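You operate a simulated robot arm through the tools that you are given. There is no shell and no other tool.

You run a simulated robot arm. Do the job below in one go: nothing can be reset, and whatever is moved stays where it is left.

JOB
Pump the sight glass clear of bubbles, then pump up into the green.
Fine: blue tank handle and white slider open first; slider shut for pressure, never past the green; tank shut at the end. Where these are worked on the way, their far stop is far enough and under half their travel is too little: blue tank handle, white slider.

It is judged by the outcome, as a careful person would: the job done as asked, and still so three seconds after it is handed in. It fails if anything else is knocked over, pushed out of place, dropped, spilled or broken.

ROBOT AND FRAMES
A 7-joint arm with a two-finger parallel gripper, fixed in place. Base frame: the origin is at the foot of the arm, x ahead of it, y to its left, z up. Readings come in mm, degrees, newtons and seconds.
With the tool pointing down near the work surface it reaches from about 400 to 900 mm from the base axis. Its first joint turns from -143.0 to 143.0 degrees. Payload 3 kg.
The TCP is the grasp point between the finger pads, 30 mm short of the fingertips. In the tool frame z runs along the fingers and y along their closing line. Largest opening 94 mm; finger width 28, thickness 10; the body of the gripper, 50 by 96 mm, starts 55 mm behind the TCP.
Orientation is that of the tool frame in the base frame, as [roll, pitch, yaw] about the fixed x, y, z axes, in that order (R = Rz(yaw) Ry(pitch) Rx(roll)). With the fingers straight down and closing along the base's y, the tool's x points along the base's -x, its y along +y and its z along -z.

CONTROLS
- The arm moves only by the tool play_rows. Its argument "steps" is one flat list of numbers, 7 for each row, row after row: the shift along the base's x, y, z in mm, then the turn, a rotation vector about the base's x, y, z in degrees, then the gripper command, from -1 (shut) to 1 (fully open), values between in proportion. In form: [x, y, z, ax, ay, az, jaw, x, y, z, ax, ay, az, jaw, ...]. A call has 1 to 20 rows; each row is the pose to reach, as a shift and turn from the pose commanded when the call began. Rows are played at 5 a second. More than 50 mm and 8.6 degrees between two rows, or a gripper value outside its range, and nothing of the call is played. Where a pose cannot be reached the arm comes as near as it can. A force on the tool above 90 N (or 10 N above the force at the start of the call, whichever is more), or a blocked arm, ends the call early, and 0.2 s more pass. The fingers move at their own pace (about 72 mm/s each) and stop on an object; they squeeze with about 37 N. The grip force told is the motor's: it shows also when the fingers shut on nothing. Time passes only in rows, and 0.2 s behind the last, so rows that repeat a pose let the fingers close. It gives the time, the measured TCP pose, the force on the tool (base axes), the opening and the grip force at its end, in the units of the frame above (readings bear some noise), with the torque about the TCP (base axes, N m) and any sound that the robot's microphone picked up.
- Cameras (640 x 400 px; columns grow to the right, rows downward): "scene" is fixed at [393.6, 502.6, 1453.2]; the picture's right is [-0.62, -0.78, 0.00], its down [-0.55, 0.44, -0.71] and it looks along [0.56, -0.44, -0.70] (base axes); focal length 302 px, centre (320, 200). "wrist" rides on the gripper at [76, 14, -102] in the tool frame; the picture's right is [-0.18, 0.98, 0.00], its down [-0.75, -0.14, -0.64] and it looks along [-0.63, -0.12, 0.77] (tool axes); focal length 243 px, centre (320, 200). There is no depth. A picture from a camera that has moved, and an enlarged one, comes with that camera's place and axes in the base frame and with its lens. The place of the scene camera against the robot may be out by one fixed shift of up to 12 mm in any direction.
- capture(camera): a new picture of that camera. No time passes.
- zoom(camera, box): a new picture of the part [left, top, right, bottom] of that camera's present view, enlarged. No time passes.
- job_done(): hands the job in; it is judged then, once.

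Nothing tells you positions but the pictures and the camera data. Unless the task says otherwise, let go and move clear before handing in.

The tools are called after "Request:" by a JSON object that holds its "method" and its "body". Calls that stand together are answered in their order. play_rows: Moves the arm, as the interface text tells. Its arguments: {"type":"object","properties":{"steps":{"type":"array","items":{"type":"number"}}},"required":["steps"]} The other tools are called the same way: capture (camera) takes a picture; zoom (camera, box) takes an enlarged picture of a part of a camera's view; job_done () hands the job in.

At the start:

```text
time_s: 0.0
tool_pos: [673.0, 77.6, 1198.6]
ee_rot: [-180.0, 0.0, 180.0]
wrist_force: [-0.7, 0.4, -1.1]
ft_torque: [0.02, 0.05, 0.02]
opening: 93.9
finger_force: 0.1
```

scene: 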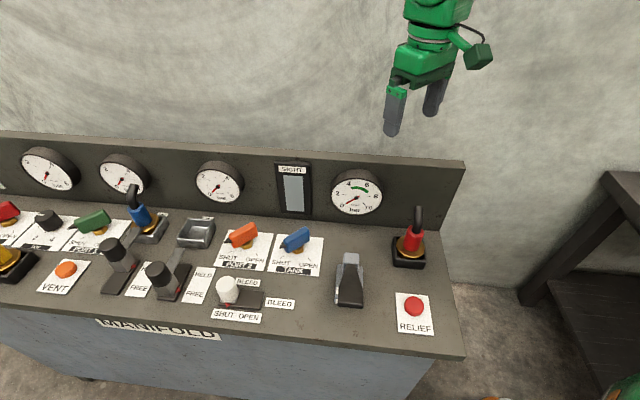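
wrist: 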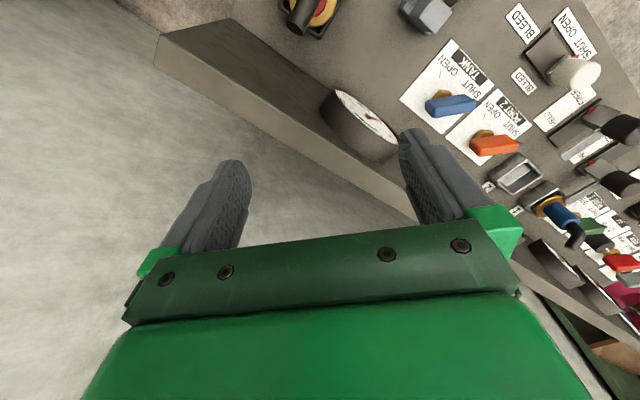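

I see a manifold bench with gauges, a sight glass, a blue tank handle, a white bleed slider and some pump handle. I'll zoom in to identify the parts before moving.

Request:
{"method": "zoom", "body": {"camera": "scene", "box": [180, 140, 340, 240]}}

Request:
{"method": "zoom", "body": {"camera": "scene", "box": [200, 220, 360, 340]}}

Request:
{"method": "zoom", "body": {"camera": "scene", "box": [300, 140, 480, 340]}}

Request:
{"method": "zoom", "body": {"camera": "scene", "box": [0, 140, 200, 340]}}

Request:
{"method": "capture", "body": {"camera": "wrist"}}

```text
4.00 times, centred on (260, 190) of scene
camera zoom: at [393.6, 502.6, 1453.2], right [-0.62, -0.78, 0.0], down [-0.55, 0.44, -0.71], along [0.56, -0.44, -0.7], focal length 1208 px, centre (560, 240)
```

zoom: 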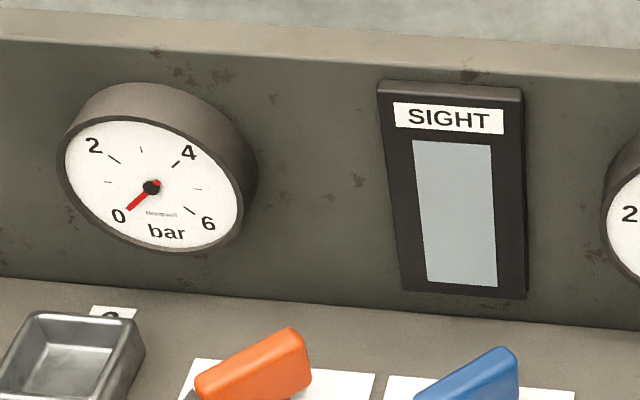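

```text
3.33 times, centred on (280, 280) of scene
camera zoom: at [393.6, 502.6, 1453.2], right [-0.62, -0.78, 0.0], down [-0.55, 0.44, -0.71], along [0.56, -0.44, -0.7], focal length 1007 px, centre (453, -67)
```

zoom: 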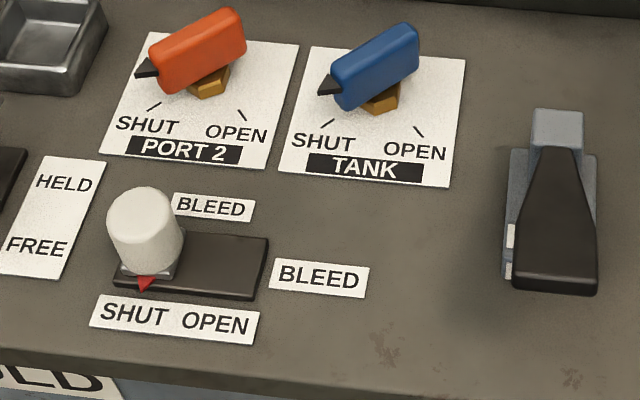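

```text
2.00 times, centred on (390, 240) of scene
camera zoom: at [393.6, 502.6, 1453.2], right [-0.62, -0.78, 0.0], down [-0.55, 0.44, -0.71], along [0.56, -0.44, -0.7], focal length 604 px, centre (180, 120)
```

zoom: 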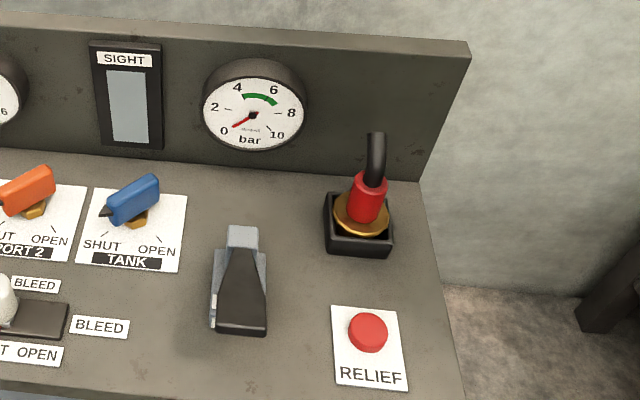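

```text
2.00 times, centred on (100, 240) of scene
camera zoom: at [393.6, 502.6, 1453.2], right [-0.62, -0.78, 0.0], down [-0.55, 0.44, -0.71], along [0.56, -0.44, -0.7], focal length 604 px, centre (760, 120)
```

zoom: 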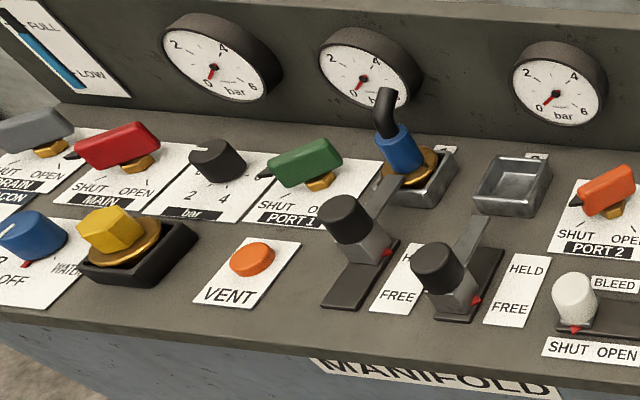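

```text
taken
camera wrist: at [596.1, 92.5, 1301.6], right [0.18, 0.98, 0.0], down [0.75, -0.14, 0.64], along [0.63, -0.12, -0.77], focal length 243 px, centre (320, 200)
```

wrist: 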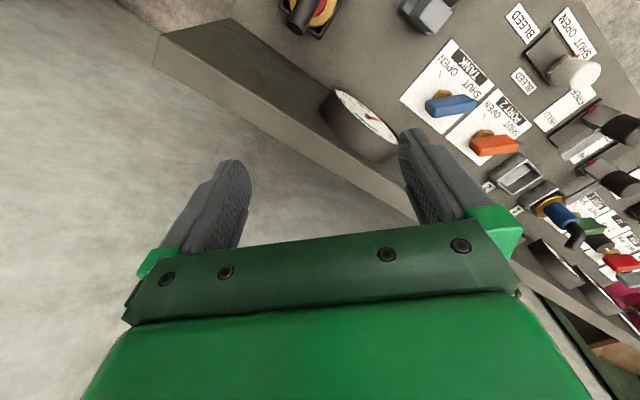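

The tank handle triangulates to roughly (769, 276, 894). I'll look at more detail in the wrist view and the pump-like lever to the right of the tank valve.

Request:
{"method": "zoom", "body": {"camera": "wrist", "box": [380, 0, 640, 160]}}

Request:
{"method": "zoom", "body": {"camera": "scene", "box": [320, 240, 400, 320]}}

Request:
{"method": "zoom", "body": {"camera": "wrist", "box": [240, 0, 480, 160]}}

Request:
{"method": "zoom", "body": {"camera": "scene", "box": [260, 150, 420, 250]}}

Request:
{"method": "zoom", "body": {"camera": "scene", "box": [200, 240, 300, 330]}}

```text
2.46 times, centred on (510, 80) of wrist
camera zoom: at [596.1, 92.5, 1301.6], right [0.18, 0.98, 0.0], down [0.75, -0.14, 0.64], along [0.63, -0.12, -0.77], focal length 597 px, centre (-148, 495)
```

zoom: 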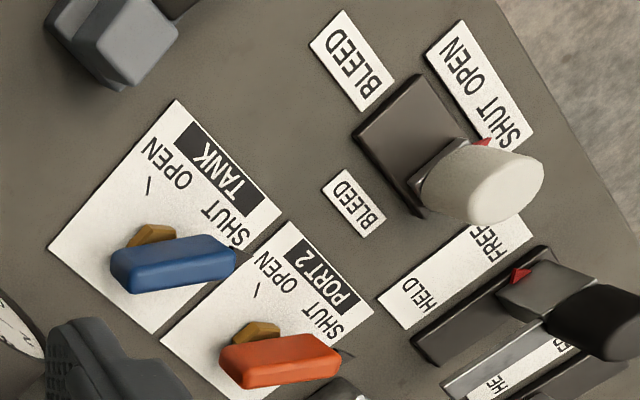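

```text
5.00 times, centred on (360, 280) of scene
camera zoom: at [393.6, 502.6, 1453.2], right [-0.62, -0.78, 0.0], down [-0.55, 0.44, -0.71], along [0.56, -0.44, -0.7], focal length 1510 px, centre (120, -200)
```

zoom: 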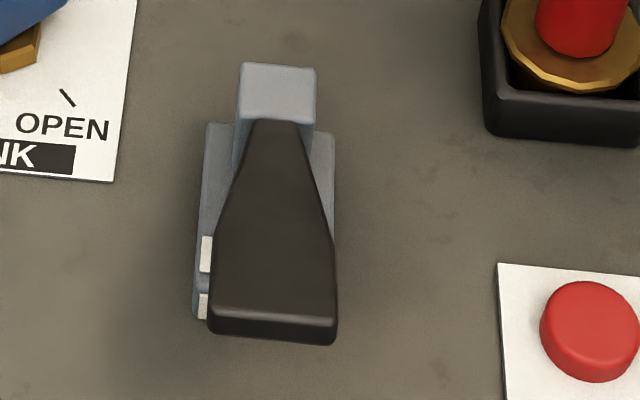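

```text
2.50 times, centred on (360, 80) of wrist
camera zoom: at [596.1, 92.5, 1301.6], right [0.18, 0.98, 0.0], down [0.75, -0.14, 0.64], along [0.63, -0.12, -0.77], focal length 606 px, centre (220, 500)
```

zoom: 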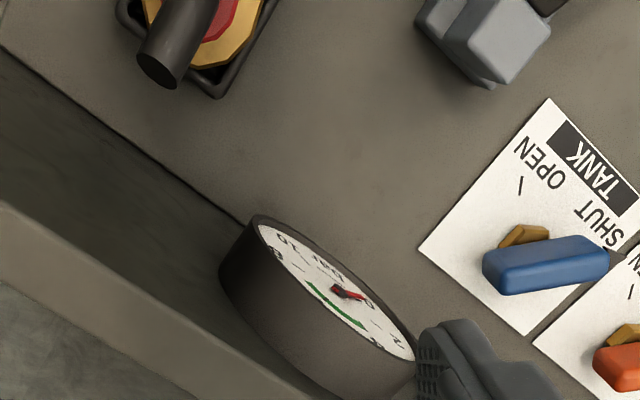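

```text
4.00 times, centred on (340, 200) of scene
camera zoom: at [393.6, 502.6, 1453.2], right [-0.62, -0.78, 0.0], down [-0.55, 0.44, -0.71], along [0.56, -0.44, -0.7], focal length 1208 px, centre (240, 200)
```

zoom: 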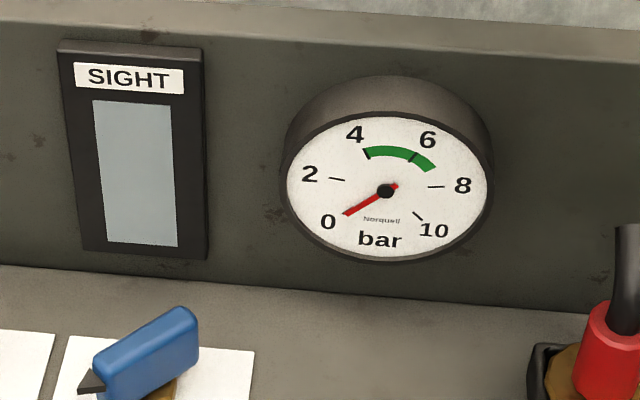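

```text
4.44 times, centred on (250, 285) of scene
camera zoom: at [393.6, 502.6, 1453.2], right [-0.62, -0.78, 0.0], down [-0.55, 0.44, -0.71], along [0.56, -0.44, -0.7], focal length 1342 px, centre (631, -178)
```

zoom: 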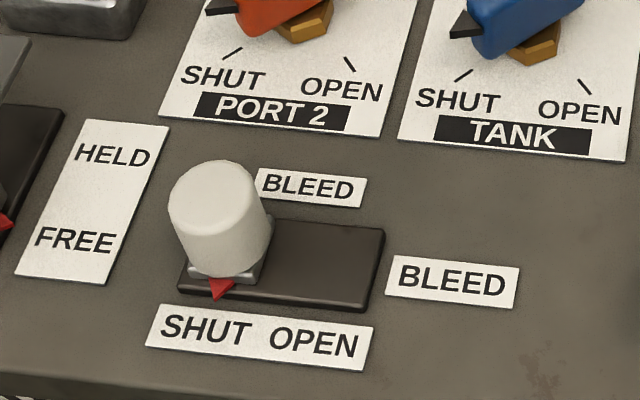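

The panel is turned about 45° to the base: tank plate near (759, 284), white knob near (743, 467), and a black pump pad near (580, 278) on a bench at z≈853. I'll move the wrist camera over the pump to see it better, staying high.

Request:
{"method": "play_rows", "body": {"steps": [-19, 25, -10, 0, 0, 0, 1, -38, 50, -20, 0, 0, 0, 1, -57, 76, -30, 0, 0, 0, 1, -76, 101, -40, 0, 0, 0, 1, -95, 127, -55, 0, 0, 0, 1, -114, 152, -70, 0, 0, 0, 1, -133, 178, -85, 0, 0, 0, 1, -153, 203, -100, 0, 0, 0, 1, -153, 203, -100, 0, 0, 0, 1]}}

Request:
{"method": "capture", "body": {"camera": "wrist"}}

Request:
{"method": "capture", "body": {"camera": "scene"}}

```text
time_s: 2.0
tool_pos: [518.1, 281.4, 1098.2]
ee_rot: [180.0, 0.0, -180.0]
wrist_force: [0.1, -0.2, -1.5]
ft_torque: [-0.05, -0.03, 0.03]
opening: 93.8
finger_force: 0.0
```

```text
taken
camera wrist: at [442.7, 295.9, 1201.5], right [0.18, 0.98, 0.0], down [0.75, -0.14, 0.64], along [0.63, -0.12, -0.77], focal length 243 px, centre (320, 200)
```

wrist: 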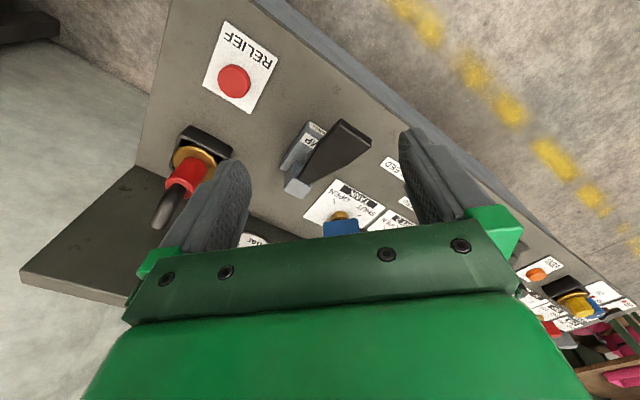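

```text
taken
```

scene: 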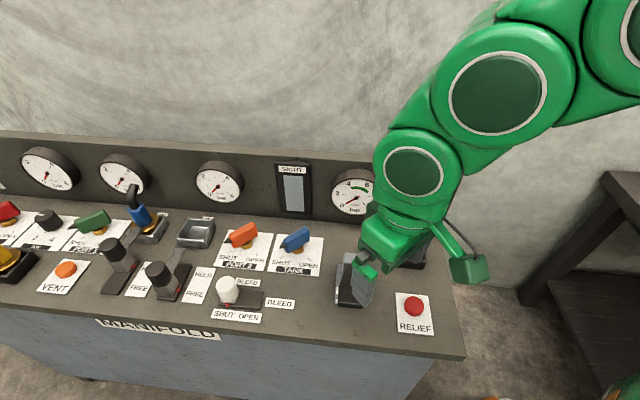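

Request:
{"method": "zoom", "body": {"camera": "wrist", "box": [260, 90, 420, 250]}}

Request:
{"method": "zoom", "body": {"camera": "wrist", "box": [140, 0, 400, 170]}}

```text
2.50 times, centred on (340, 170) of wrist
camera zoom: at [442.7, 295.9, 1201.5], right [0.18, 0.98, 0.0], down [0.75, -0.14, 0.64], along [0.63, -0.12, -0.77], focal length 606 px, centre (270, 275)
```

zoom: 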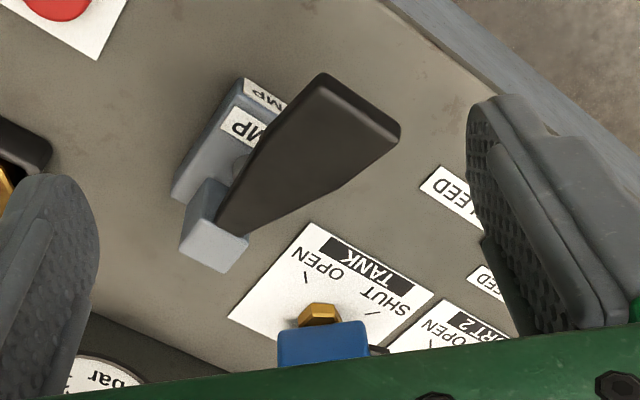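

```text
2.35 times, centred on (270, 85) of wrist
camera zoom: at [442.7, 295.9, 1201.5], right [0.18, 0.98, 0.0], down [0.75, -0.14, 0.64], along [0.63, -0.12, -0.77], focal length 571 px, centre (438, 471)
```

zoom: 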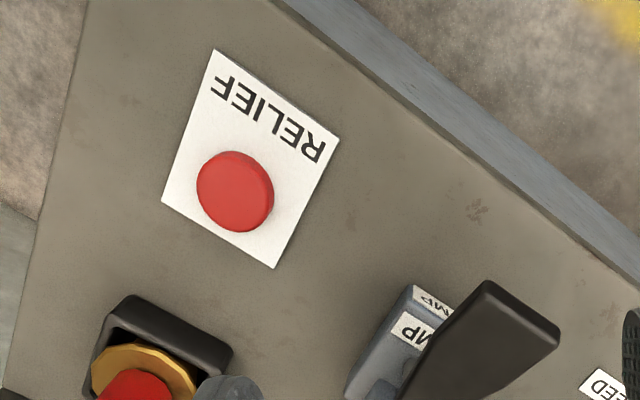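

The lever marked PUMP slopes up to the front, its tip near (550, 313, 972) and its hinge near (623, 240, 923). Next I'll go above the tank handle with the gripper turned −90° so it can close across the handle, and look again.

Request:
{"method": "play_rows", "body": {"steps": [18, 0, 0, 0, 0, -7.5, 1, 37, 0, 0, 0, 0, -15, 1, 55, 0, 0, 0, 0, -22.5, 1, 73, 0, -5, 0, 0, -30, 1, 92, 0, -10, 0, 0, -37.5, 1, 110, 0, -15, 0, 0, -45, 1, 128, 0, -20, 0, 0, -52.5, 1, 147, 0, -25, 0, 0, -60, 1, 165, 0, -30, 0, 0, -67.5, 1, 183, 0, -35, 0, 0, -75, 1, 202, 0, -40, 0, 0, -82.5, 1, 245, 0, -48, 0, 0, -90, 1, 245, 0, -48, 0, 0, -90, 1]}}

Request:
{"method": "capture", "body": {"camera": "wrist"}}

Request:
{"method": "capture", "body": {"camera": "scene"}}

```text
time_s: 4.8
tool_pos: [765.4, 282.1, 1051.3]
ee_rot: [180.0, 0.0, 89.9]
wrist_force: [-1.1, -0.5, -0.3]
ft_torque: [0.02, -0.03, 0.03]
opening: 94.1
finger_force: 0.0
```

```text
taken
camera wrist: at [778.4, 357.9, 1153.6], right [0.98, -0.19, 0.0], down [-0.14, -0.75, 0.64], along [-0.12, -0.63, -0.77], focal length 243 px, centre (320, 200)
```

wrist: 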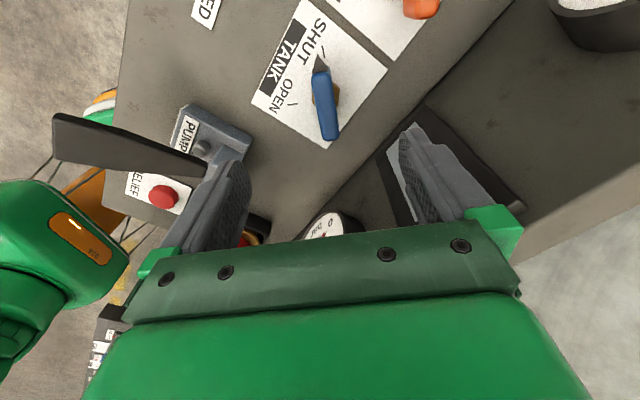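

```text
taken
```

scene: 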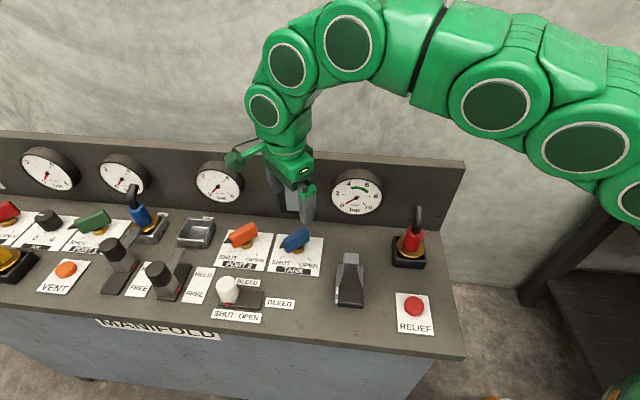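

Request:
{"method": "zoom", "body": {"camera": "wrist", "box": [230, 0, 430, 160]}}

Request:
{"method": "zoom", "body": {"camera": "wrist", "box": [40, 80, 260, 240]}}

```text
2.50 times, centred on (330, 80) of wrist
camera zoom: at [778.4, 357.9, 1153.6], right [0.98, -0.19, 0.0], down [-0.14, -0.75, 0.64], along [-0.12, -0.63, -0.77], focal length 606 px, centre (295, 500)
```

zoom: 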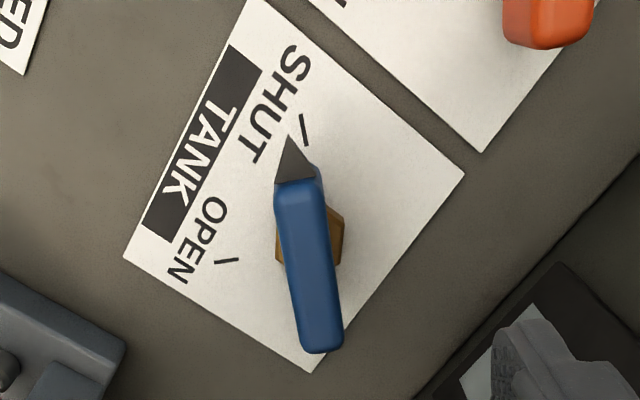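

```text
2.50 times, centred on (150, 160) of wrist
camera zoom: at [778.4, 357.9, 1153.6], right [0.98, -0.19, 0.0], down [-0.14, -0.75, 0.64], along [-0.12, -0.63, -0.77], focal length 606 px, centre (745, 300)
```

zoom: 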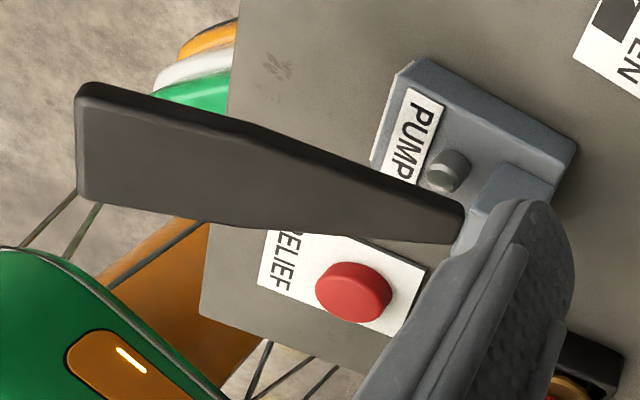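

The tank handle lies along base y, centred near (769, 271), with its pointer at SHUT (+y). I'll come down over it with open fingers and look closer before gripping.

Request:
{"method": "play_rows", "body": {"steps": [1, -3, -20, 0, 0, 0, 1, 2, -6, -40, 0, 0, 0, 1, 4, -9, -60, 0, 0, 0, 1, 4, -9, -80, 0, 0, 0, 1, 4, -9, -80, 0, 0, 0, 1]}}

Request:
{"method": "capture", "body": {"camera": "wrist"}}

Request:
{"method": "zoom", "body": {"camera": "scene", "box": [240, 170, 360, 290]}}

```text
time_s: 6.0
tool_pos: [768.2, 273.2, 970.6]
ee_rot: [180.0, -0.1, 89.9]
wrist_force: [-0.3, -0.1, -0.2]
ft_torque: [-0.03, -0.01, -0.05]
opening: 94.0
finger_force: 0.0
```

```text
taken
camera wrist: at [782.0, 348.9, 1073.5], right [0.98, -0.18, 0.0], down [-0.14, -0.75, 0.64], along [-0.12, -0.63, -0.77], focal length 243 px, centre (320, 200)
```

wrist: 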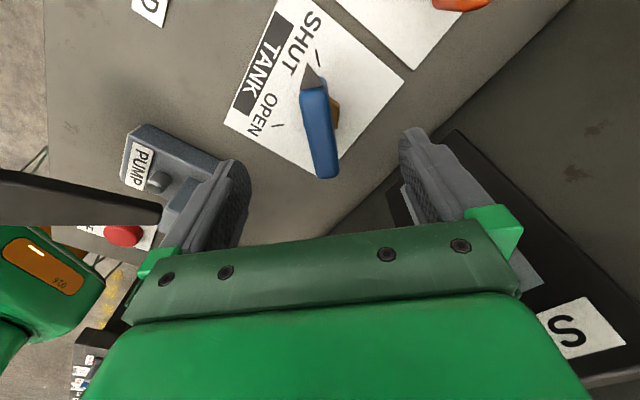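

```text
3.33 times, centred on (300, 230) of scene
camera zoom: at [393.6, 502.6, 1453.2], right [-0.62, -0.78, 0.0], down [-0.55, 0.44, -0.71], along [0.56, -0.44, -0.7], focal length 1007 px, centre (387, 100)
```

zoom: 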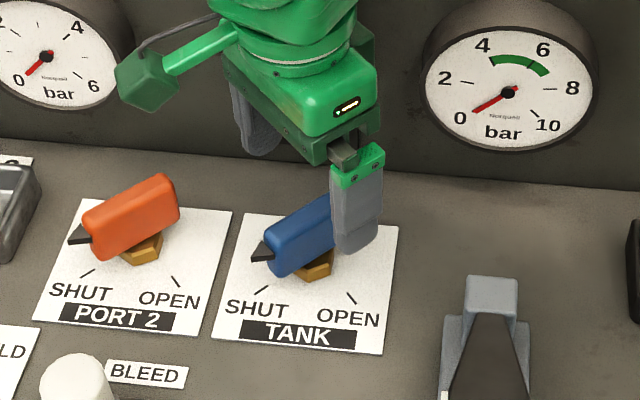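

Request:
{"method": "zoom", "body": {"camera": "wrist", "box": [240, 40, 400, 200]}}

```text
2.50 times, centred on (320, 120) of wrist
camera zoom: at [782.0, 348.9, 1073.5], right [0.98, -0.18, 0.0], down [-0.14, -0.75, 0.64], along [-0.12, -0.63, -0.77], focal length 606 px, centre (320, 400)
```

zoom: 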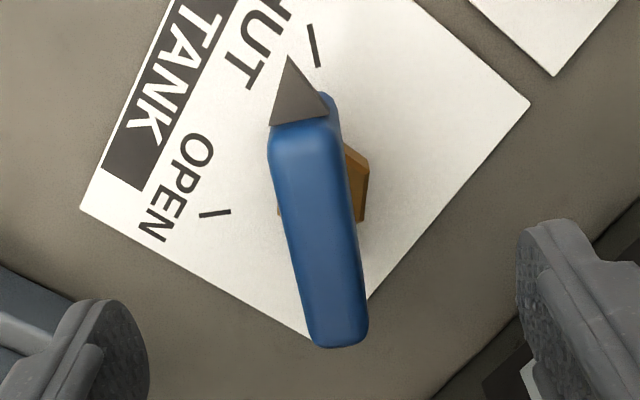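

The handle is centred under the tool, pivot near (768.5, 272). I'll lower to about z=905 and close across it.

Request:
{"method": "play_rows", "body": {"steps": [0, 0, -20, 0, 0, 0, 1, 0, 0, -40, 0, 0, 0, 1, 0, 0, -55, 0, 0, 0, 1, 0, 0, -66, 0, 0, 0, 1, 0, 0, -66, 0, 0, 0, 0.2, 0, 0, -66, 0, 0, 0, -0.4, 0, 0, -66, 0, 0, 0, -1, 0, 0, -66, 0, 0, 0, -1, 0, 0, -66, 0, 0, 0, -1]}}

Request:
{"method": "capture", "body": {"camera": "wrist"}}

Request:
{"method": "zoom", "body": {"camera": "scene", "box": [240, 170, 360, 290]}}

```text
time_s: 8.0
tool_pos: [769.4, 273.5, 906.1]
ee_rot: [179.9, 0.0, 89.9]
wrist_force: [21.7, 3.4, -8.6]
ft_torque: [0.08, -0.77, -0.05]
opening: 30.5
finger_force: 44.6
```

```text
taken
camera wrist: at [782.8, 348.9, 1007.8], right [0.98, -0.18, 0.0], down [-0.14, -0.75, 0.64], along [-0.12, -0.63, -0.77], focal length 243 px, centre (320, 200)
```

wrist: 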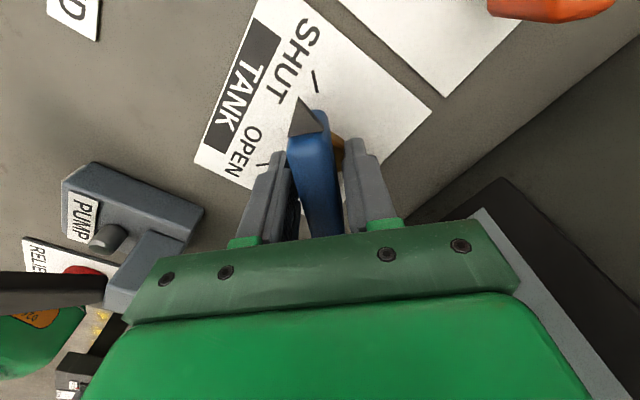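

```text
3.33 times, centred on (300, 230) of scene
camera zoom: at [393.6, 502.6, 1453.2], right [-0.62, -0.78, 0.0], down [-0.55, 0.44, -0.71], along [0.56, -0.44, -0.7], focal length 1007 px, centre (387, 100)
```

zoom: 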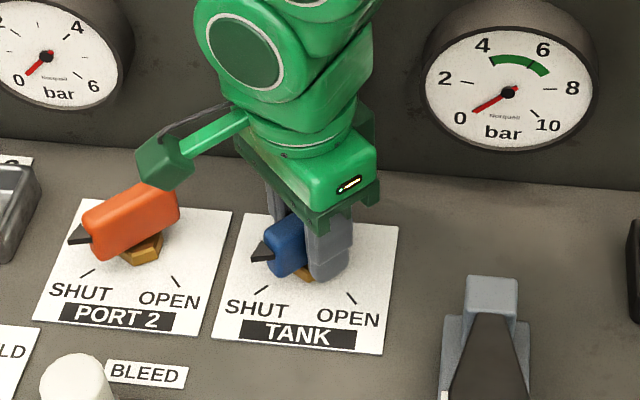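

The fingers stopped at 30.5 mm, which looks like the wider gold nut below the handle. I'll open a little, raise about 11 mm and close again on the handle itself.

Request:
{"method": "play_rows", "body": {"steps": [0, 0, 0, 0, 0, 0, 0, 0, 0, 0, 0, 0, 0, 0, 0, 0, 6, 0, 0, 0, 0, -1, 0, 11, 0, 0, 0, 0, -1, 0, 11, 0, 0, 0, -0.5, -1, 0, 11, 0, 0, 0, -1, -1, 0, 11, 0, 0, 0, -1, -1, 0, 11, 0, 0, 0, -1]}}

Request:
{"method": "capture", "body": {"camera": "wrist"}}

Request:
{"method": "zoom", "body": {"camera": "scene", "box": [240, 170, 360, 290]}}

```text
time_s: 9.8
tool_pos: [768.4, 272.9, 917.0]
ee_rot: [179.8, -0.1, 89.9]
wrist_force: [48.7, 6.0, -5.9]
ft_torque: [0.46, 0.02, 0.0]
opening: 23.4
finger_force: 44.9
```

```text
taken
camera wrist: at [782.6, 348.4, 1019.2], right [0.98, -0.19, 0.0], down [-0.14, -0.75, 0.64], along [-0.12, -0.63, -0.77], focal length 243 px, centre (320, 200)
```

wrist: 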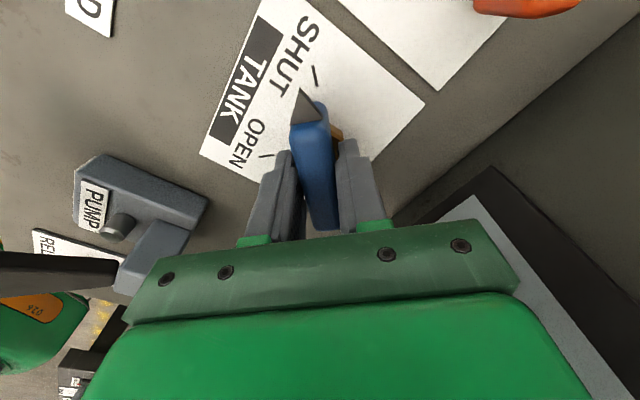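

```text
3.33 times, centred on (300, 230) of scene
camera zoom: at [393.6, 502.6, 1453.2], right [-0.62, -0.78, 0.0], down [-0.55, 0.44, -0.71], along [0.56, -0.44, -0.7], focal length 1007 px, centre (387, 100)
```

zoom: 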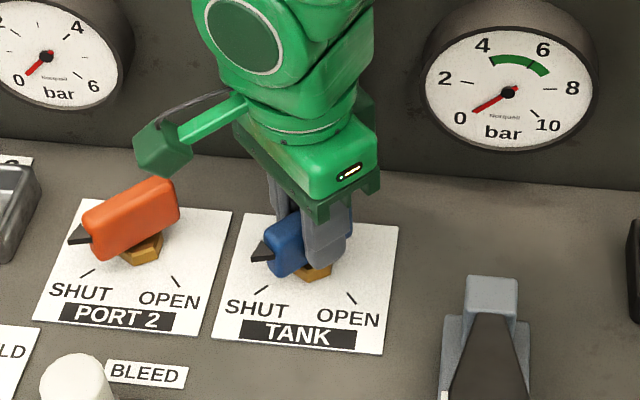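

The grip pushes the tool sideways in +x, so the handle sits slightly toward +x of the tool centre. I'll shift +2 mm to centre the grip.

Request:
{"method": "play_rows", "body": {"steps": [1, 0, 0, 0, 0, 0, -1, 2, 0, 0, 0, 0, 0, -1, 2, 0, 0, 0, 0, 0, -1]}}

Request:
{"method": "zoom", "body": {"camera": "wrist", "box": [240, 70, 420, 250]}}

```text
time_s: 10.6
tool_pos: [768.5, 272.5, 916.5]
ee_rot: [-179.8, 0.0, 90.0]
wrist_force: [4.0, -3.3, 13.9]
ft_torque: [0.78, 0.17, 0.02]
opening: 23.4
finger_force: 44.9
```

```text
2.22 times, centred on (330, 160) of wrist
camera zoom: at [783.1, 348.6, 1019.0], right [0.98, -0.18, 0.0], down [-0.14, -0.75, 0.64], along [-0.12, -0.63, -0.77], focal length 539 px, centre (298, 289)
```

zoom: 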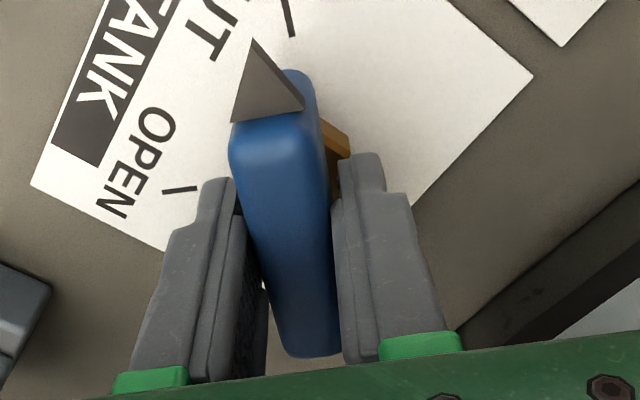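

The grip is now balanced on the handle at 23.4 mm. I'll turn it +90° about the vertical toward OPEN, watching the torque.

Request:
{"method": "play_rows", "body": {"steps": [-1, 0, 0, 0, 0, 7.5, -1, -1, 0, 0, 0, 0, 15, -1, -1, 0, 0, 0, 0, 22.5, -1, -1, 0, 0, 0, 0, 30, -1, -1, 0, 0, 0, 0, 37.5, -1, -1, 0, 0, 0, 0, 45, -1]}}

Request:
{"method": "capture", "body": {"camera": "wrist"}}

Request:
{"method": "zoom", "body": {"camera": "scene", "box": [240, 170, 360, 290]}}

```text
time_s: 12.0
tool_pos: [769.4, 272.1, 916.4]
ee_rot: [179.9, 0.0, 135.1]
wrist_force: [52.5, 16.4, 4.6]
ft_torque: [0.52, 0.54, -0.07]
opening: 23.3
finger_force: 44.9
```

```text
taken
camera wrist: at [725.4, 336.5, 1019.0], right [0.82, 0.57, 0.0], down [0.43, -0.63, 0.64], along [0.37, -0.53, -0.77], focal length 243 px, centre (320, 200)
```

wrist: 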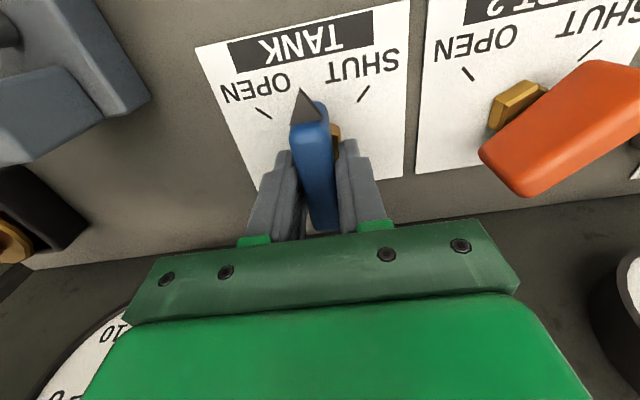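

```text
3.33 times, centred on (300, 230) of scene
camera zoom: at [393.6, 502.6, 1453.2], right [-0.62, -0.78, 0.0], down [-0.55, 0.44, -0.71], along [0.56, -0.44, -0.7], focal length 1007 px, centre (387, 100)
```

zoom: 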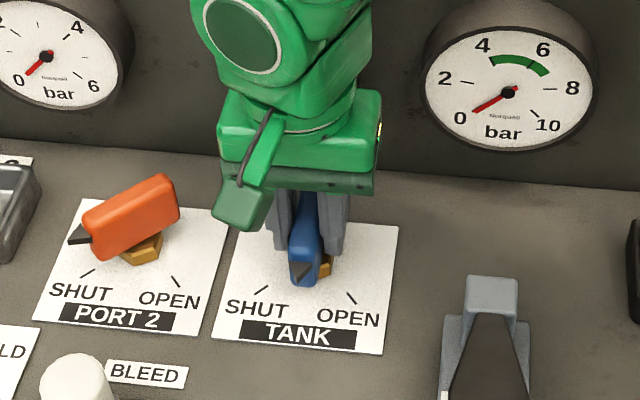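

It turns freely and is halfway; there is a +x side force, so I ease +1.5 mm that way while turning the remaining 45°.

Request:
{"method": "play_rows", "body": {"steps": [1, 0, 0, 0, 0, 7.5, -1, 1.5, 0.5, 0, 0, 0, 15, -1, 1.5, 0.5, 0, 0, 0, 22.5, -1, 1.5, 0.5, 0, 0, 0, 30, -1, 1.5, 0.5, 0, 0, 0, 37.5, -1, 1.5, 0.5, 0, 0, 0, 45, -1, 1.5, 0.5, 0, 0, 0, 45, -1]}}

Request:
{"method": "capture", "body": {"camera": "wrist"}}

Request:
{"method": "zoom", "body": {"camera": "scene", "box": [240, 170, 360, 290]}}

```text
time_s: 13.6
tool_pos: [770.3, 273.5, 916.6]
ee_rot: [179.9, 0.1, -179.9]
wrist_force: [28.3, 23.9, 28.7]
ft_torque: [0.11, 0.34, -0.12]
opening: 23.1
finger_force: 45.7
```

```text
taken
camera wrist: at [693.6, 287.8, 1018.9], right [0.18, 0.98, 0.0], down [0.75, -0.14, 0.64], along [0.63, -0.12, -0.77], focal length 243 px, centre (320, 200)
```

wrist: 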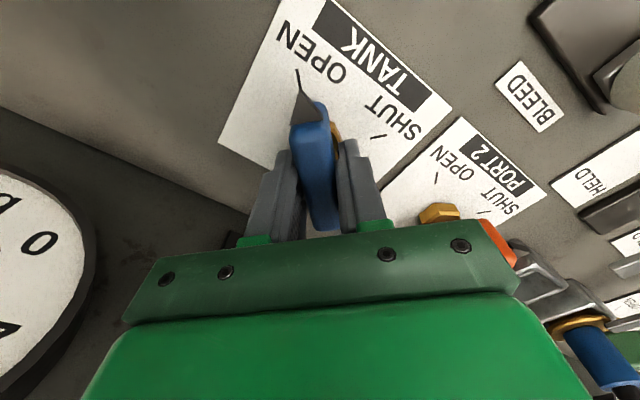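

```text
3.33 times, centred on (300, 230) of scene
camera zoom: at [393.6, 502.6, 1453.2], right [-0.62, -0.78, 0.0], down [-0.55, 0.44, -0.71], along [0.56, -0.44, -0.7], focal length 1007 px, centre (387, 100)
```

zoom: 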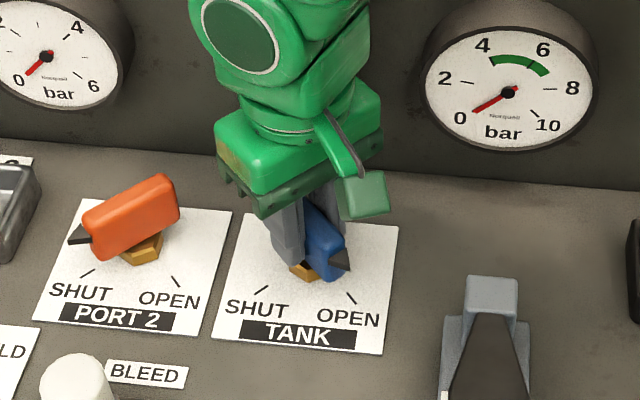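

The pointer is now at the OPEN tick. I'll nudge 4° further to feel the stop.

Request:
{"method": "play_rows", "body": {"steps": [0.5, 0.5, 0, 0, 0, 2, -1, 0.5, 0.5, 0, 0, 0, 4, -1, 0.5, 0.5, 0, 0, 0, 4, -1]}}

Request:
{"method": "zoom", "body": {"camera": "wrist", "box": [210, 40, 410, 240]}}

```text
time_s: 14.4
tool_pos: [770.0, 273.6, 915.2]
ee_rot: [180.0, -0.1, -176.0]
wrist_force: [2.6, 20.4, 29.0]
ft_torque: [0.02, 0.49, -1.26]
opening: 24.7
finger_force: 45.3
```

```text
2.00 times, centred on (310, 140) of wrist
camera zoom: at [692.8, 282.6, 1018.5], right [0.11, 0.99, 0.0], down [0.76, -0.09, 0.64], along [0.64, -0.07, -0.77], focal length 485 px, centre (340, 320)
```

zoom: 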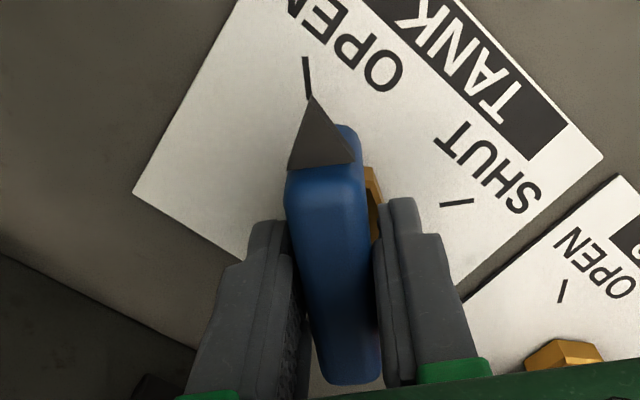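

The torque rose to −1.26 N·m at the stop, so the tank is fully open. I'll let go, lift clear and go over to the white bleed slider (knob top about (753, 455, 913)) with the gripper turned to close along the slide direction.

Request:
{"method": "play_rows", "body": {"steps": [-0.5, 0, 0, 0, 0, -3, -1, -0.5, 0, 0, 0, 0, -4, 0, -0.5, 0, 0, 0, 0, -4, 0, -0.5, 0, 30, 0, 0, -4, 0, -0.5, 0, 70, 0, 0, -4, 0, -0.5, 0, 110, 0, 0, -4, 0, -4, 22, 120, 0, 0, -11, 0.5, -8, 48, 120, 0, 0, -18, 1, -12, 74, 115, 0, 0, -25, 1, -16, 100, 110, 0, 0, -32, 1, -20, 128, 105, 0, 0, -39, 1, -24, 155, 100, 0, 0, -46, 1, -26, 182, 95, 0, 0, -49, 1, -26, 182, 95, 0, 0, -49, 1]}}

Request:
{"method": "capture", "body": {"camera": "wrist"}}

Request:
{"method": "capture", "body": {"camera": "scene"}}

```text
time_s: 17.4
tool_pos: [745.5, 455.3, 1011.8]
ee_rot: [179.9, 0.0, 134.9]
wrist_force: [-0.7, -0.5, -0.1]
ft_torque: [0.0, 0.01, -0.03]
opening: 94.0
finger_force: 0.0
```

```text
taken
camera wrist: at [701.0, 519.8, 1114.3], right [0.83, 0.56, 0.0], down [0.43, -0.63, 0.64], along [0.36, -0.53, -0.77], focal length 243 px, centre (320, 200)
```

wrist: 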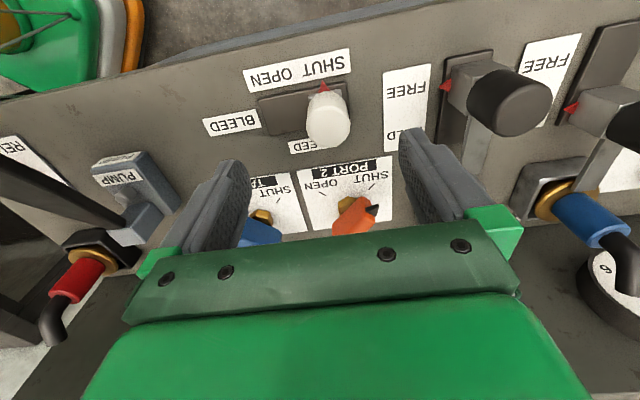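

```text
taken
```

scene: 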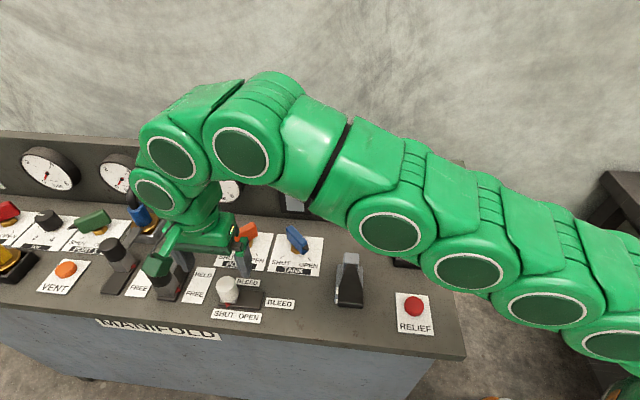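

Request:
{"method": "zoom", "body": {"camera": "wrist", "box": [230, 50, 430, 200]}}

Request:
{"method": "zoom", "body": {"camera": "scene", "box": [180, 210, 320, 340]}}

```text
2.67 times, centred on (330, 125) of wrist
camera zoom: at [701.0, 519.8, 1114.3], right [0.83, 0.56, 0.0], down [0.43, -0.63, 0.64], along [0.36, -0.53, -0.77], focal length 647 px, centre (293, 400)
```

zoom: 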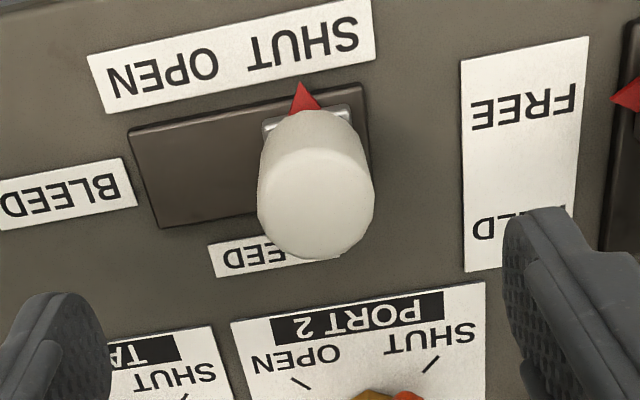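

```text
3.08 times, centred on (250, 275) of scene
camera zoom: at [393.6, 502.6, 1453.2], right [-0.62, -0.78, 0.0], down [-0.55, 0.44, -0.71], along [0.56, -0.44, -0.7], focal length 929 px, centre (535, -31)
```

zoom: 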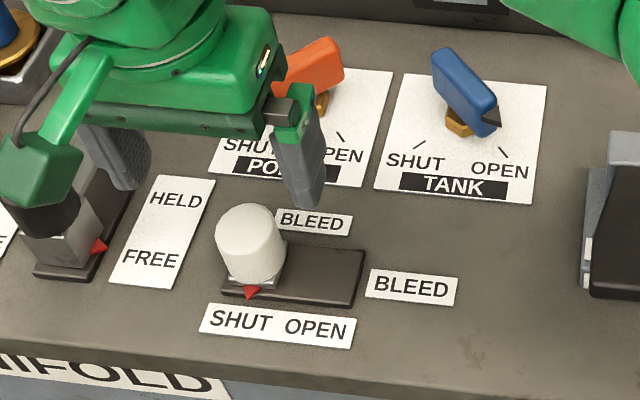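

The knob axis is near (753, 456), slightly off the tool centre. I'll lower to about z=908 with open fingers and close on it.

Request:
{"method": "play_rows", "body": {"steps": [4, 1, -25, 0, 0, 0, 1, 8, 1.5, -50, 0, 0, 0, 1, 8, 1.5, -75, 0, 0, 0, 1, 8, 1.5, -95, 0, 0, 0, 1, 8, 1.5, -103, 0, 0, 0, 1, 8, 1.5, -103, 0, 0, 0, 0.5, 8, 1.5, -103, 0, 0, 0, 0, 8, 1.5, -103, 0, 0, 0, -0.5, 8, 1.5, -103, 0, 0, 0, -1, 8, 1.5, -103, 0, 0, 0, -1]}}

Request:
{"method": "capture", "body": {"camera": "wrist"}}

Request:
{"method": "zoom", "body": {"camera": "scene", "box": [180, 210, 320, 340]}}

```text
time_s: 19.6
tool_pos: [751.6, 456.9, 906.8]
ee_rot: [-179.9, 0.0, 135.0]
wrist_force: [-6.5, -4.5, 0.2]
ft_torque: [-0.05, 0.06, -0.11]
opening: 38.9
finger_force: 44.8
```

```text
taken
camera wrist: at [708.4, 520.6, 1010.4], right [0.83, 0.56, 0.0], down [0.43, -0.63, 0.64], along [0.36, -0.53, -0.77], focal length 243 px, centre (320, 200)
```

wrist: 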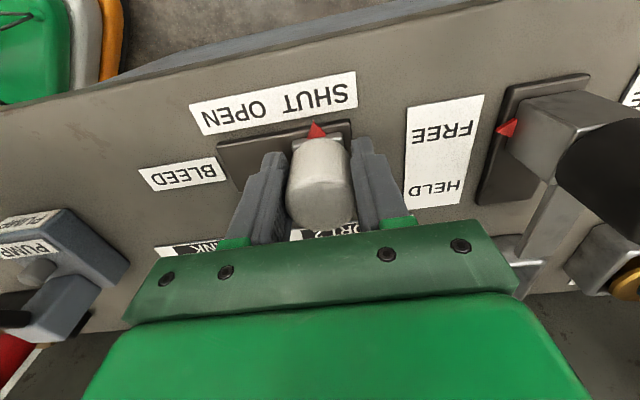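

```text
3.08 times, centred on (250, 275) of scene
camera zoom: at [393.6, 502.6, 1453.2], right [-0.62, -0.78, 0.0], down [-0.55, 0.44, -0.71], along [0.56, -0.44, -0.7], focal length 929 px, centre (535, -31)
```

zoom: 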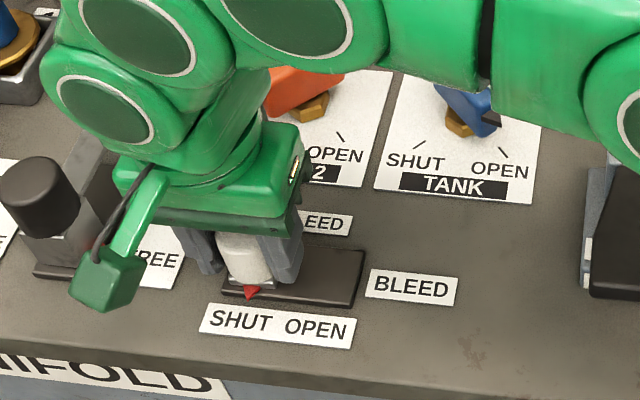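

The knob is held (38.9 mm). I'll slide it along (−0.707, −0.707) toward OPEN, in steps and checking force.

Request:
{"method": "play_rows", "body": {"steps": [-5.7, -5.7, 0, 0, 0, 0, -1, -11.3, -11.3, 0, 0, 0, 0, -1, -17, -17, 0, 0, 0, 0, -1, -22.6, -22.6, 0, 0, 0, 0, -1, -28.3, -28.3, 0, 0, 0, 0, -1, -28.3, -28.3, 0, 0, 0, 0, -1]}}

Request:
{"method": "capture", "body": {"camera": "wrist"}}

Request:
{"method": "zoom", "body": {"camera": "scene", "box": [180, 210, 320, 340]}}

```text
time_s: 21.0
tool_pos: [724.4, 428.6, 908.8]
ee_rot: [-180.0, 0.0, 135.1]
wrist_force: [-2.1, -1.3, 5.2]
ft_torque: [-0.27, 0.42, -0.05]
opening: 38.4
finger_force: 44.6
```

```text
taken
camera wrist: at [680.3, 492.3, 1010.5], right [0.83, 0.56, 0.0], down [0.43, -0.63, 0.64], along [0.36, -0.53, -0.77], focal length 243 px, centre (320, 200)
```

wrist: 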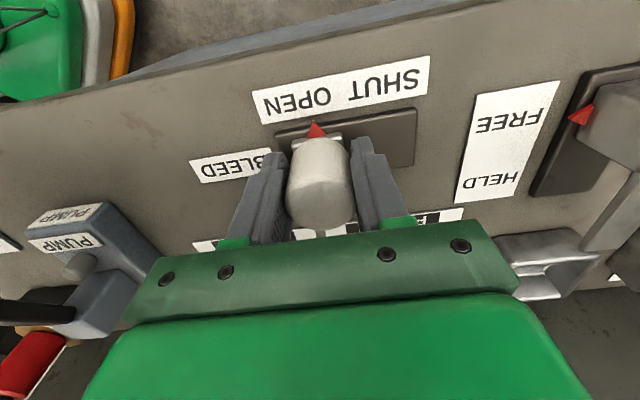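

```text
3.08 times, centred on (250, 275) of scene
camera zoom: at [393.6, 502.6, 1453.2], right [-0.62, -0.78, 0.0], down [-0.55, 0.44, -0.71], along [0.56, -0.44, -0.7], focal length 929 px, centre (535, -31)
```

zoom: 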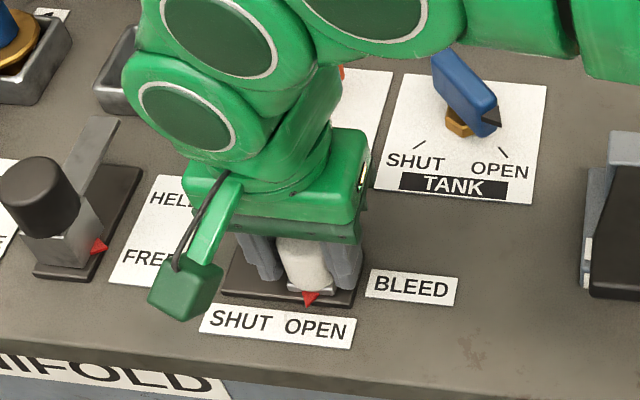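

It slid 40 mm easily. I'll continue gently to the stop.

Request:
{"method": "play_rows", "body": {"steps": [-2, -2, 0, 0, 0, 0, -1, -4, -4, 0, 0, 0, 0, -1, -5.5, -5.5, 0, 0, 0, 0, -1, -5.5, -5.5, 0, 0, 0, 0, -1]}}

Request:
{"method": "zoom", "body": {"camera": "wrist", "box": [220, 50, 420, 230]}}

```text
time_s: 22.0
tool_pos: [720.4, 424.8, 908.2]
ee_rot: [179.6, 0.0, 135.0]
wrist_force: [49.6, 35.7, -28.9]
ft_torque: [-0.09, 0.73, 0.68]
opening: 38.6
finger_force: 44.9
```

```text
2.22 times, centred on (320, 140) of wrist
camera zoom: at [676.1, 488.1, 1010.5], right [0.83, 0.56, 0.0], down [0.43, -0.63, 0.64], along [0.37, -0.53, -0.77], focal length 539 px, centre (320, 333)
```

zoom: 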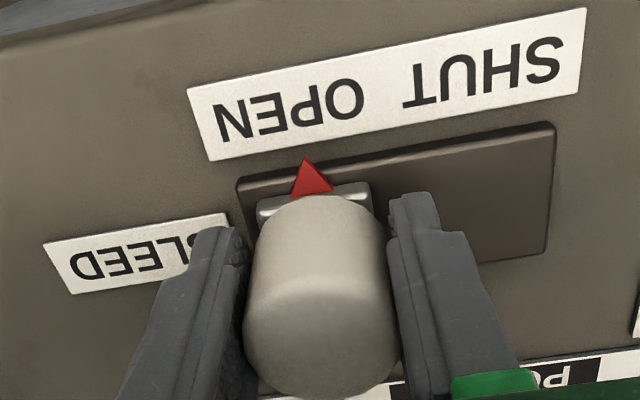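

The slider hit its stop at about 45 mm of travel with the pointer at OPEN. I'll release it, lift, and move over the pump lever with the fingers closed.

Request:
{"method": "play_rows", "body": {"steps": [1.5, 2.5, 0, 0, 0, 0, -1, 1.5, 2.5, 0, 0, 0, 0, 0.4, 1.5, 2.5, 0, 0, 0, 0, 0.4, 1.5, 2.5, 30, 0, 0, 0, 0.4, 1.5, 2.5, 70, 0, 0, 0, 0.4, 1.5, 2.5, 110, 0, 0, 0, 0.4, -15, -10, 150, 0, 0, 0, -1, -45, -35, 160, 0, 0, 0, -1, -75, -58, 160, 0, 0, 0, -1, -105, -82, 160, 0, 0, 0, -1, -135, -105, 160, 0, 0, 0, -1, -156, -122, 160, 0, 0, 0, -1, -156, -122, 160, 0, 0, 0, -1]}}

Request:
{"method": "capture", "body": {"camera": "wrist"}}

Request:
{"method": "capture", "body": {"camera": "scene"}}

```text
time_s: 24.8
tool_pos: [563.2, 300.8, 1067.8]
ee_rot: [-180.0, 0.0, 135.0]
wrist_force: [-0.6, 0.3, -0.4]
ft_torque: [0.02, 0.0, -0.03]
opening: 0.0
finger_force: 33.5
```

```text
taken
camera wrist: at [519.1, 364.6, 1171.5], right [0.83, 0.56, 0.0], down [0.43, -0.63, 0.64], along [0.36, -0.53, -0.77], focal length 243 px, centre (320, 200)
```

wrist: 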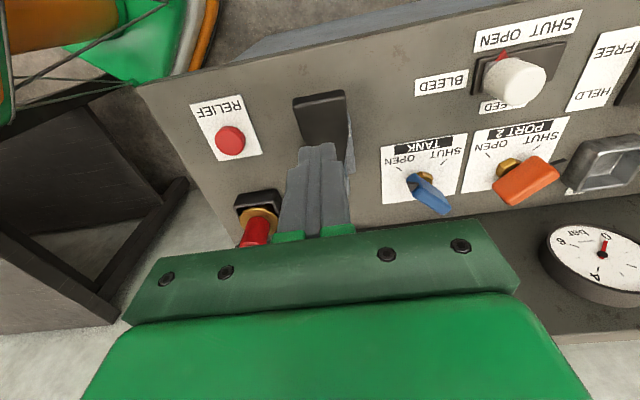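

```text
taken
```

scene: 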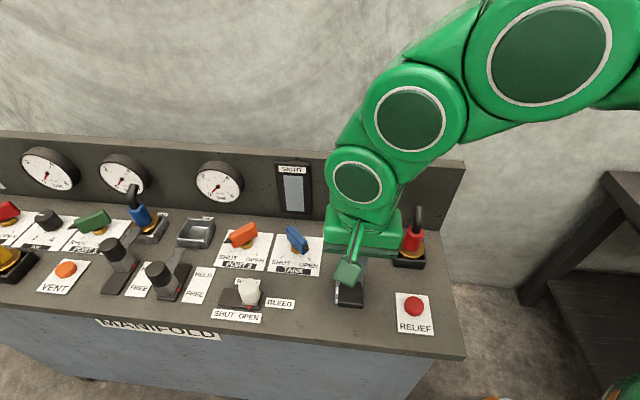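

Request:
{"method": "zoom", "body": {"camera": "wrist", "box": [240, 70, 400, 230]}}

Request:
{"method": "zoom", "body": {"camera": "scene", "box": [260, 150, 340, 230]}}

Request:
{"method": "zoom", "body": {"camera": "scene", "box": [310, 220, 410, 320]}}

```text
2.50 times, centred on (320, 150) of wrist
camera zoom: at [519.1, 364.6, 1171.5], right [0.83, 0.56, 0.0], down [0.43, -0.63, 0.64], along [0.36, -0.53, -0.77], focal length 606 px, centre (320, 325)
```

zoom: 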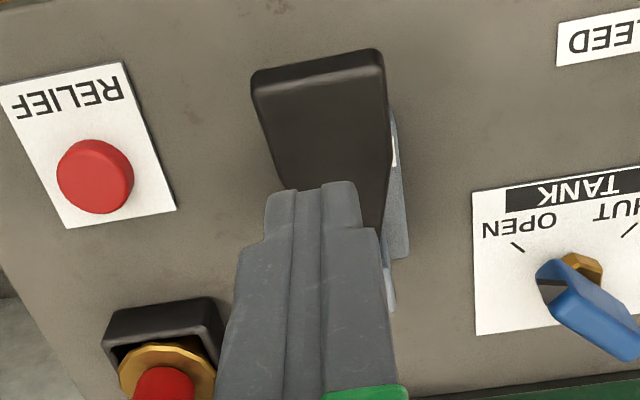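

```text
5.00 times, centred on (300, 190) of scene
camera zoom: at [393.6, 502.6, 1453.2], right [-0.62, -0.78, 0.0], down [-0.55, 0.44, -0.71], along [0.56, -0.44, -0.7], focal length 1510 px, centre (420, 250)
```

zoom: 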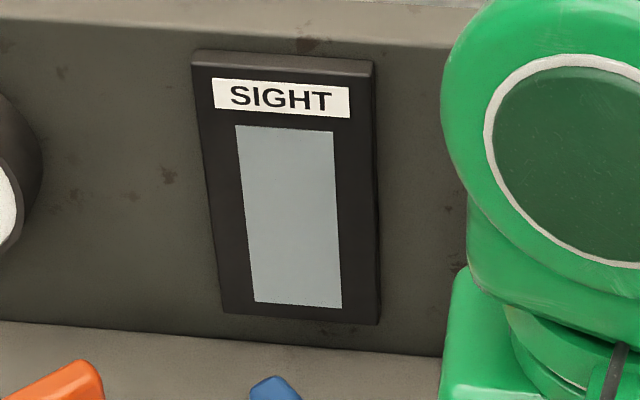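

```text
4.00 times, centred on (360, 270) of scene
camera zoom: at [393.6, 502.6, 1453.2], right [-0.62, -0.78, 0.0], down [-0.55, 0.44, -0.71], along [0.56, -0.44, -0.7], focal length 1208 px, centre (160, -80)
```

zoom: 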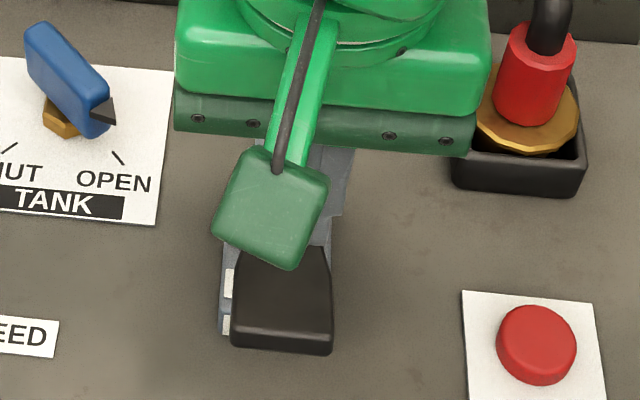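

The fingers are aligned above the front of the pump lever. I'll come down to contact (about TCP z=1000) and make a gentle first partial press.

Request:
{"method": "play_rows", "body": {"steps": [0, 0, -25, 0, 0, 0, -1, 0, 0, -50, 0, 0, 0, -1, 0, 0, -60, 0, 0, 0, -1, 0, 0, -66, 0, 0, 0, -1, 0, 0, -72, 0, 0, 0, -1, 0, 0, -78, 0, 0, 0, -1, 0, 0, -84, 0, 0, 0, -1]}}

Request:
{"method": "capture", "body": {"camera": "scene"}}

Request:
{"method": "capture", "body": {"camera": "wrist"}}

```text
time_s: 26.4
tool_pos: [563.3, 301.3, 983.8]
ee_rot: [-179.8, 0.1, 135.0]
wrist_force: [-0.6, -0.3, 2.3]
ft_torque: [0.03, 0.04, 0.01]
opening: 0.0
finger_force: 33.1
```

```text
taken
```

scene: 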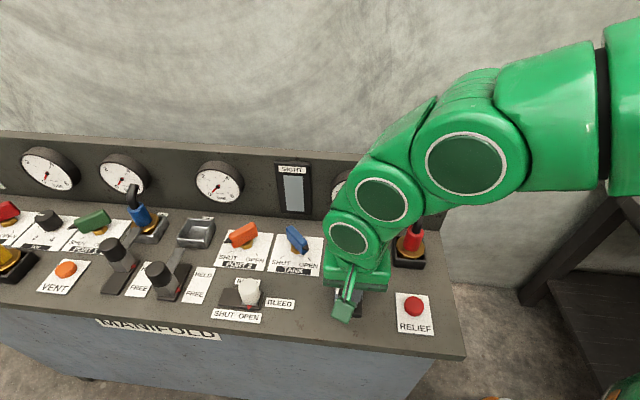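

```text
taken
camera wrist: at [519.0, 365.0, 1086.5], right [0.83, 0.56, 0.0], down [0.43, -0.63, 0.64], along [0.36, -0.53, -0.77], focal length 243 px, centre (320, 200)
```

wrist: 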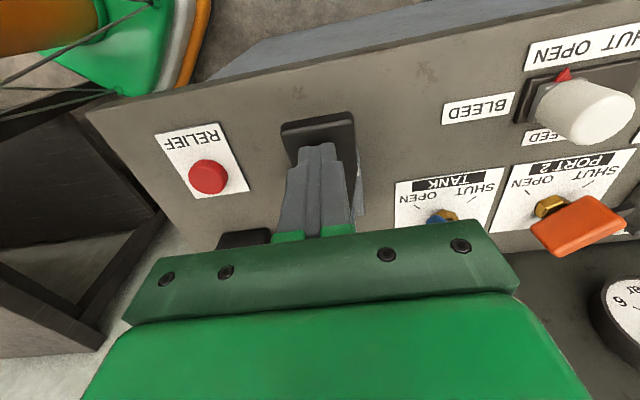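

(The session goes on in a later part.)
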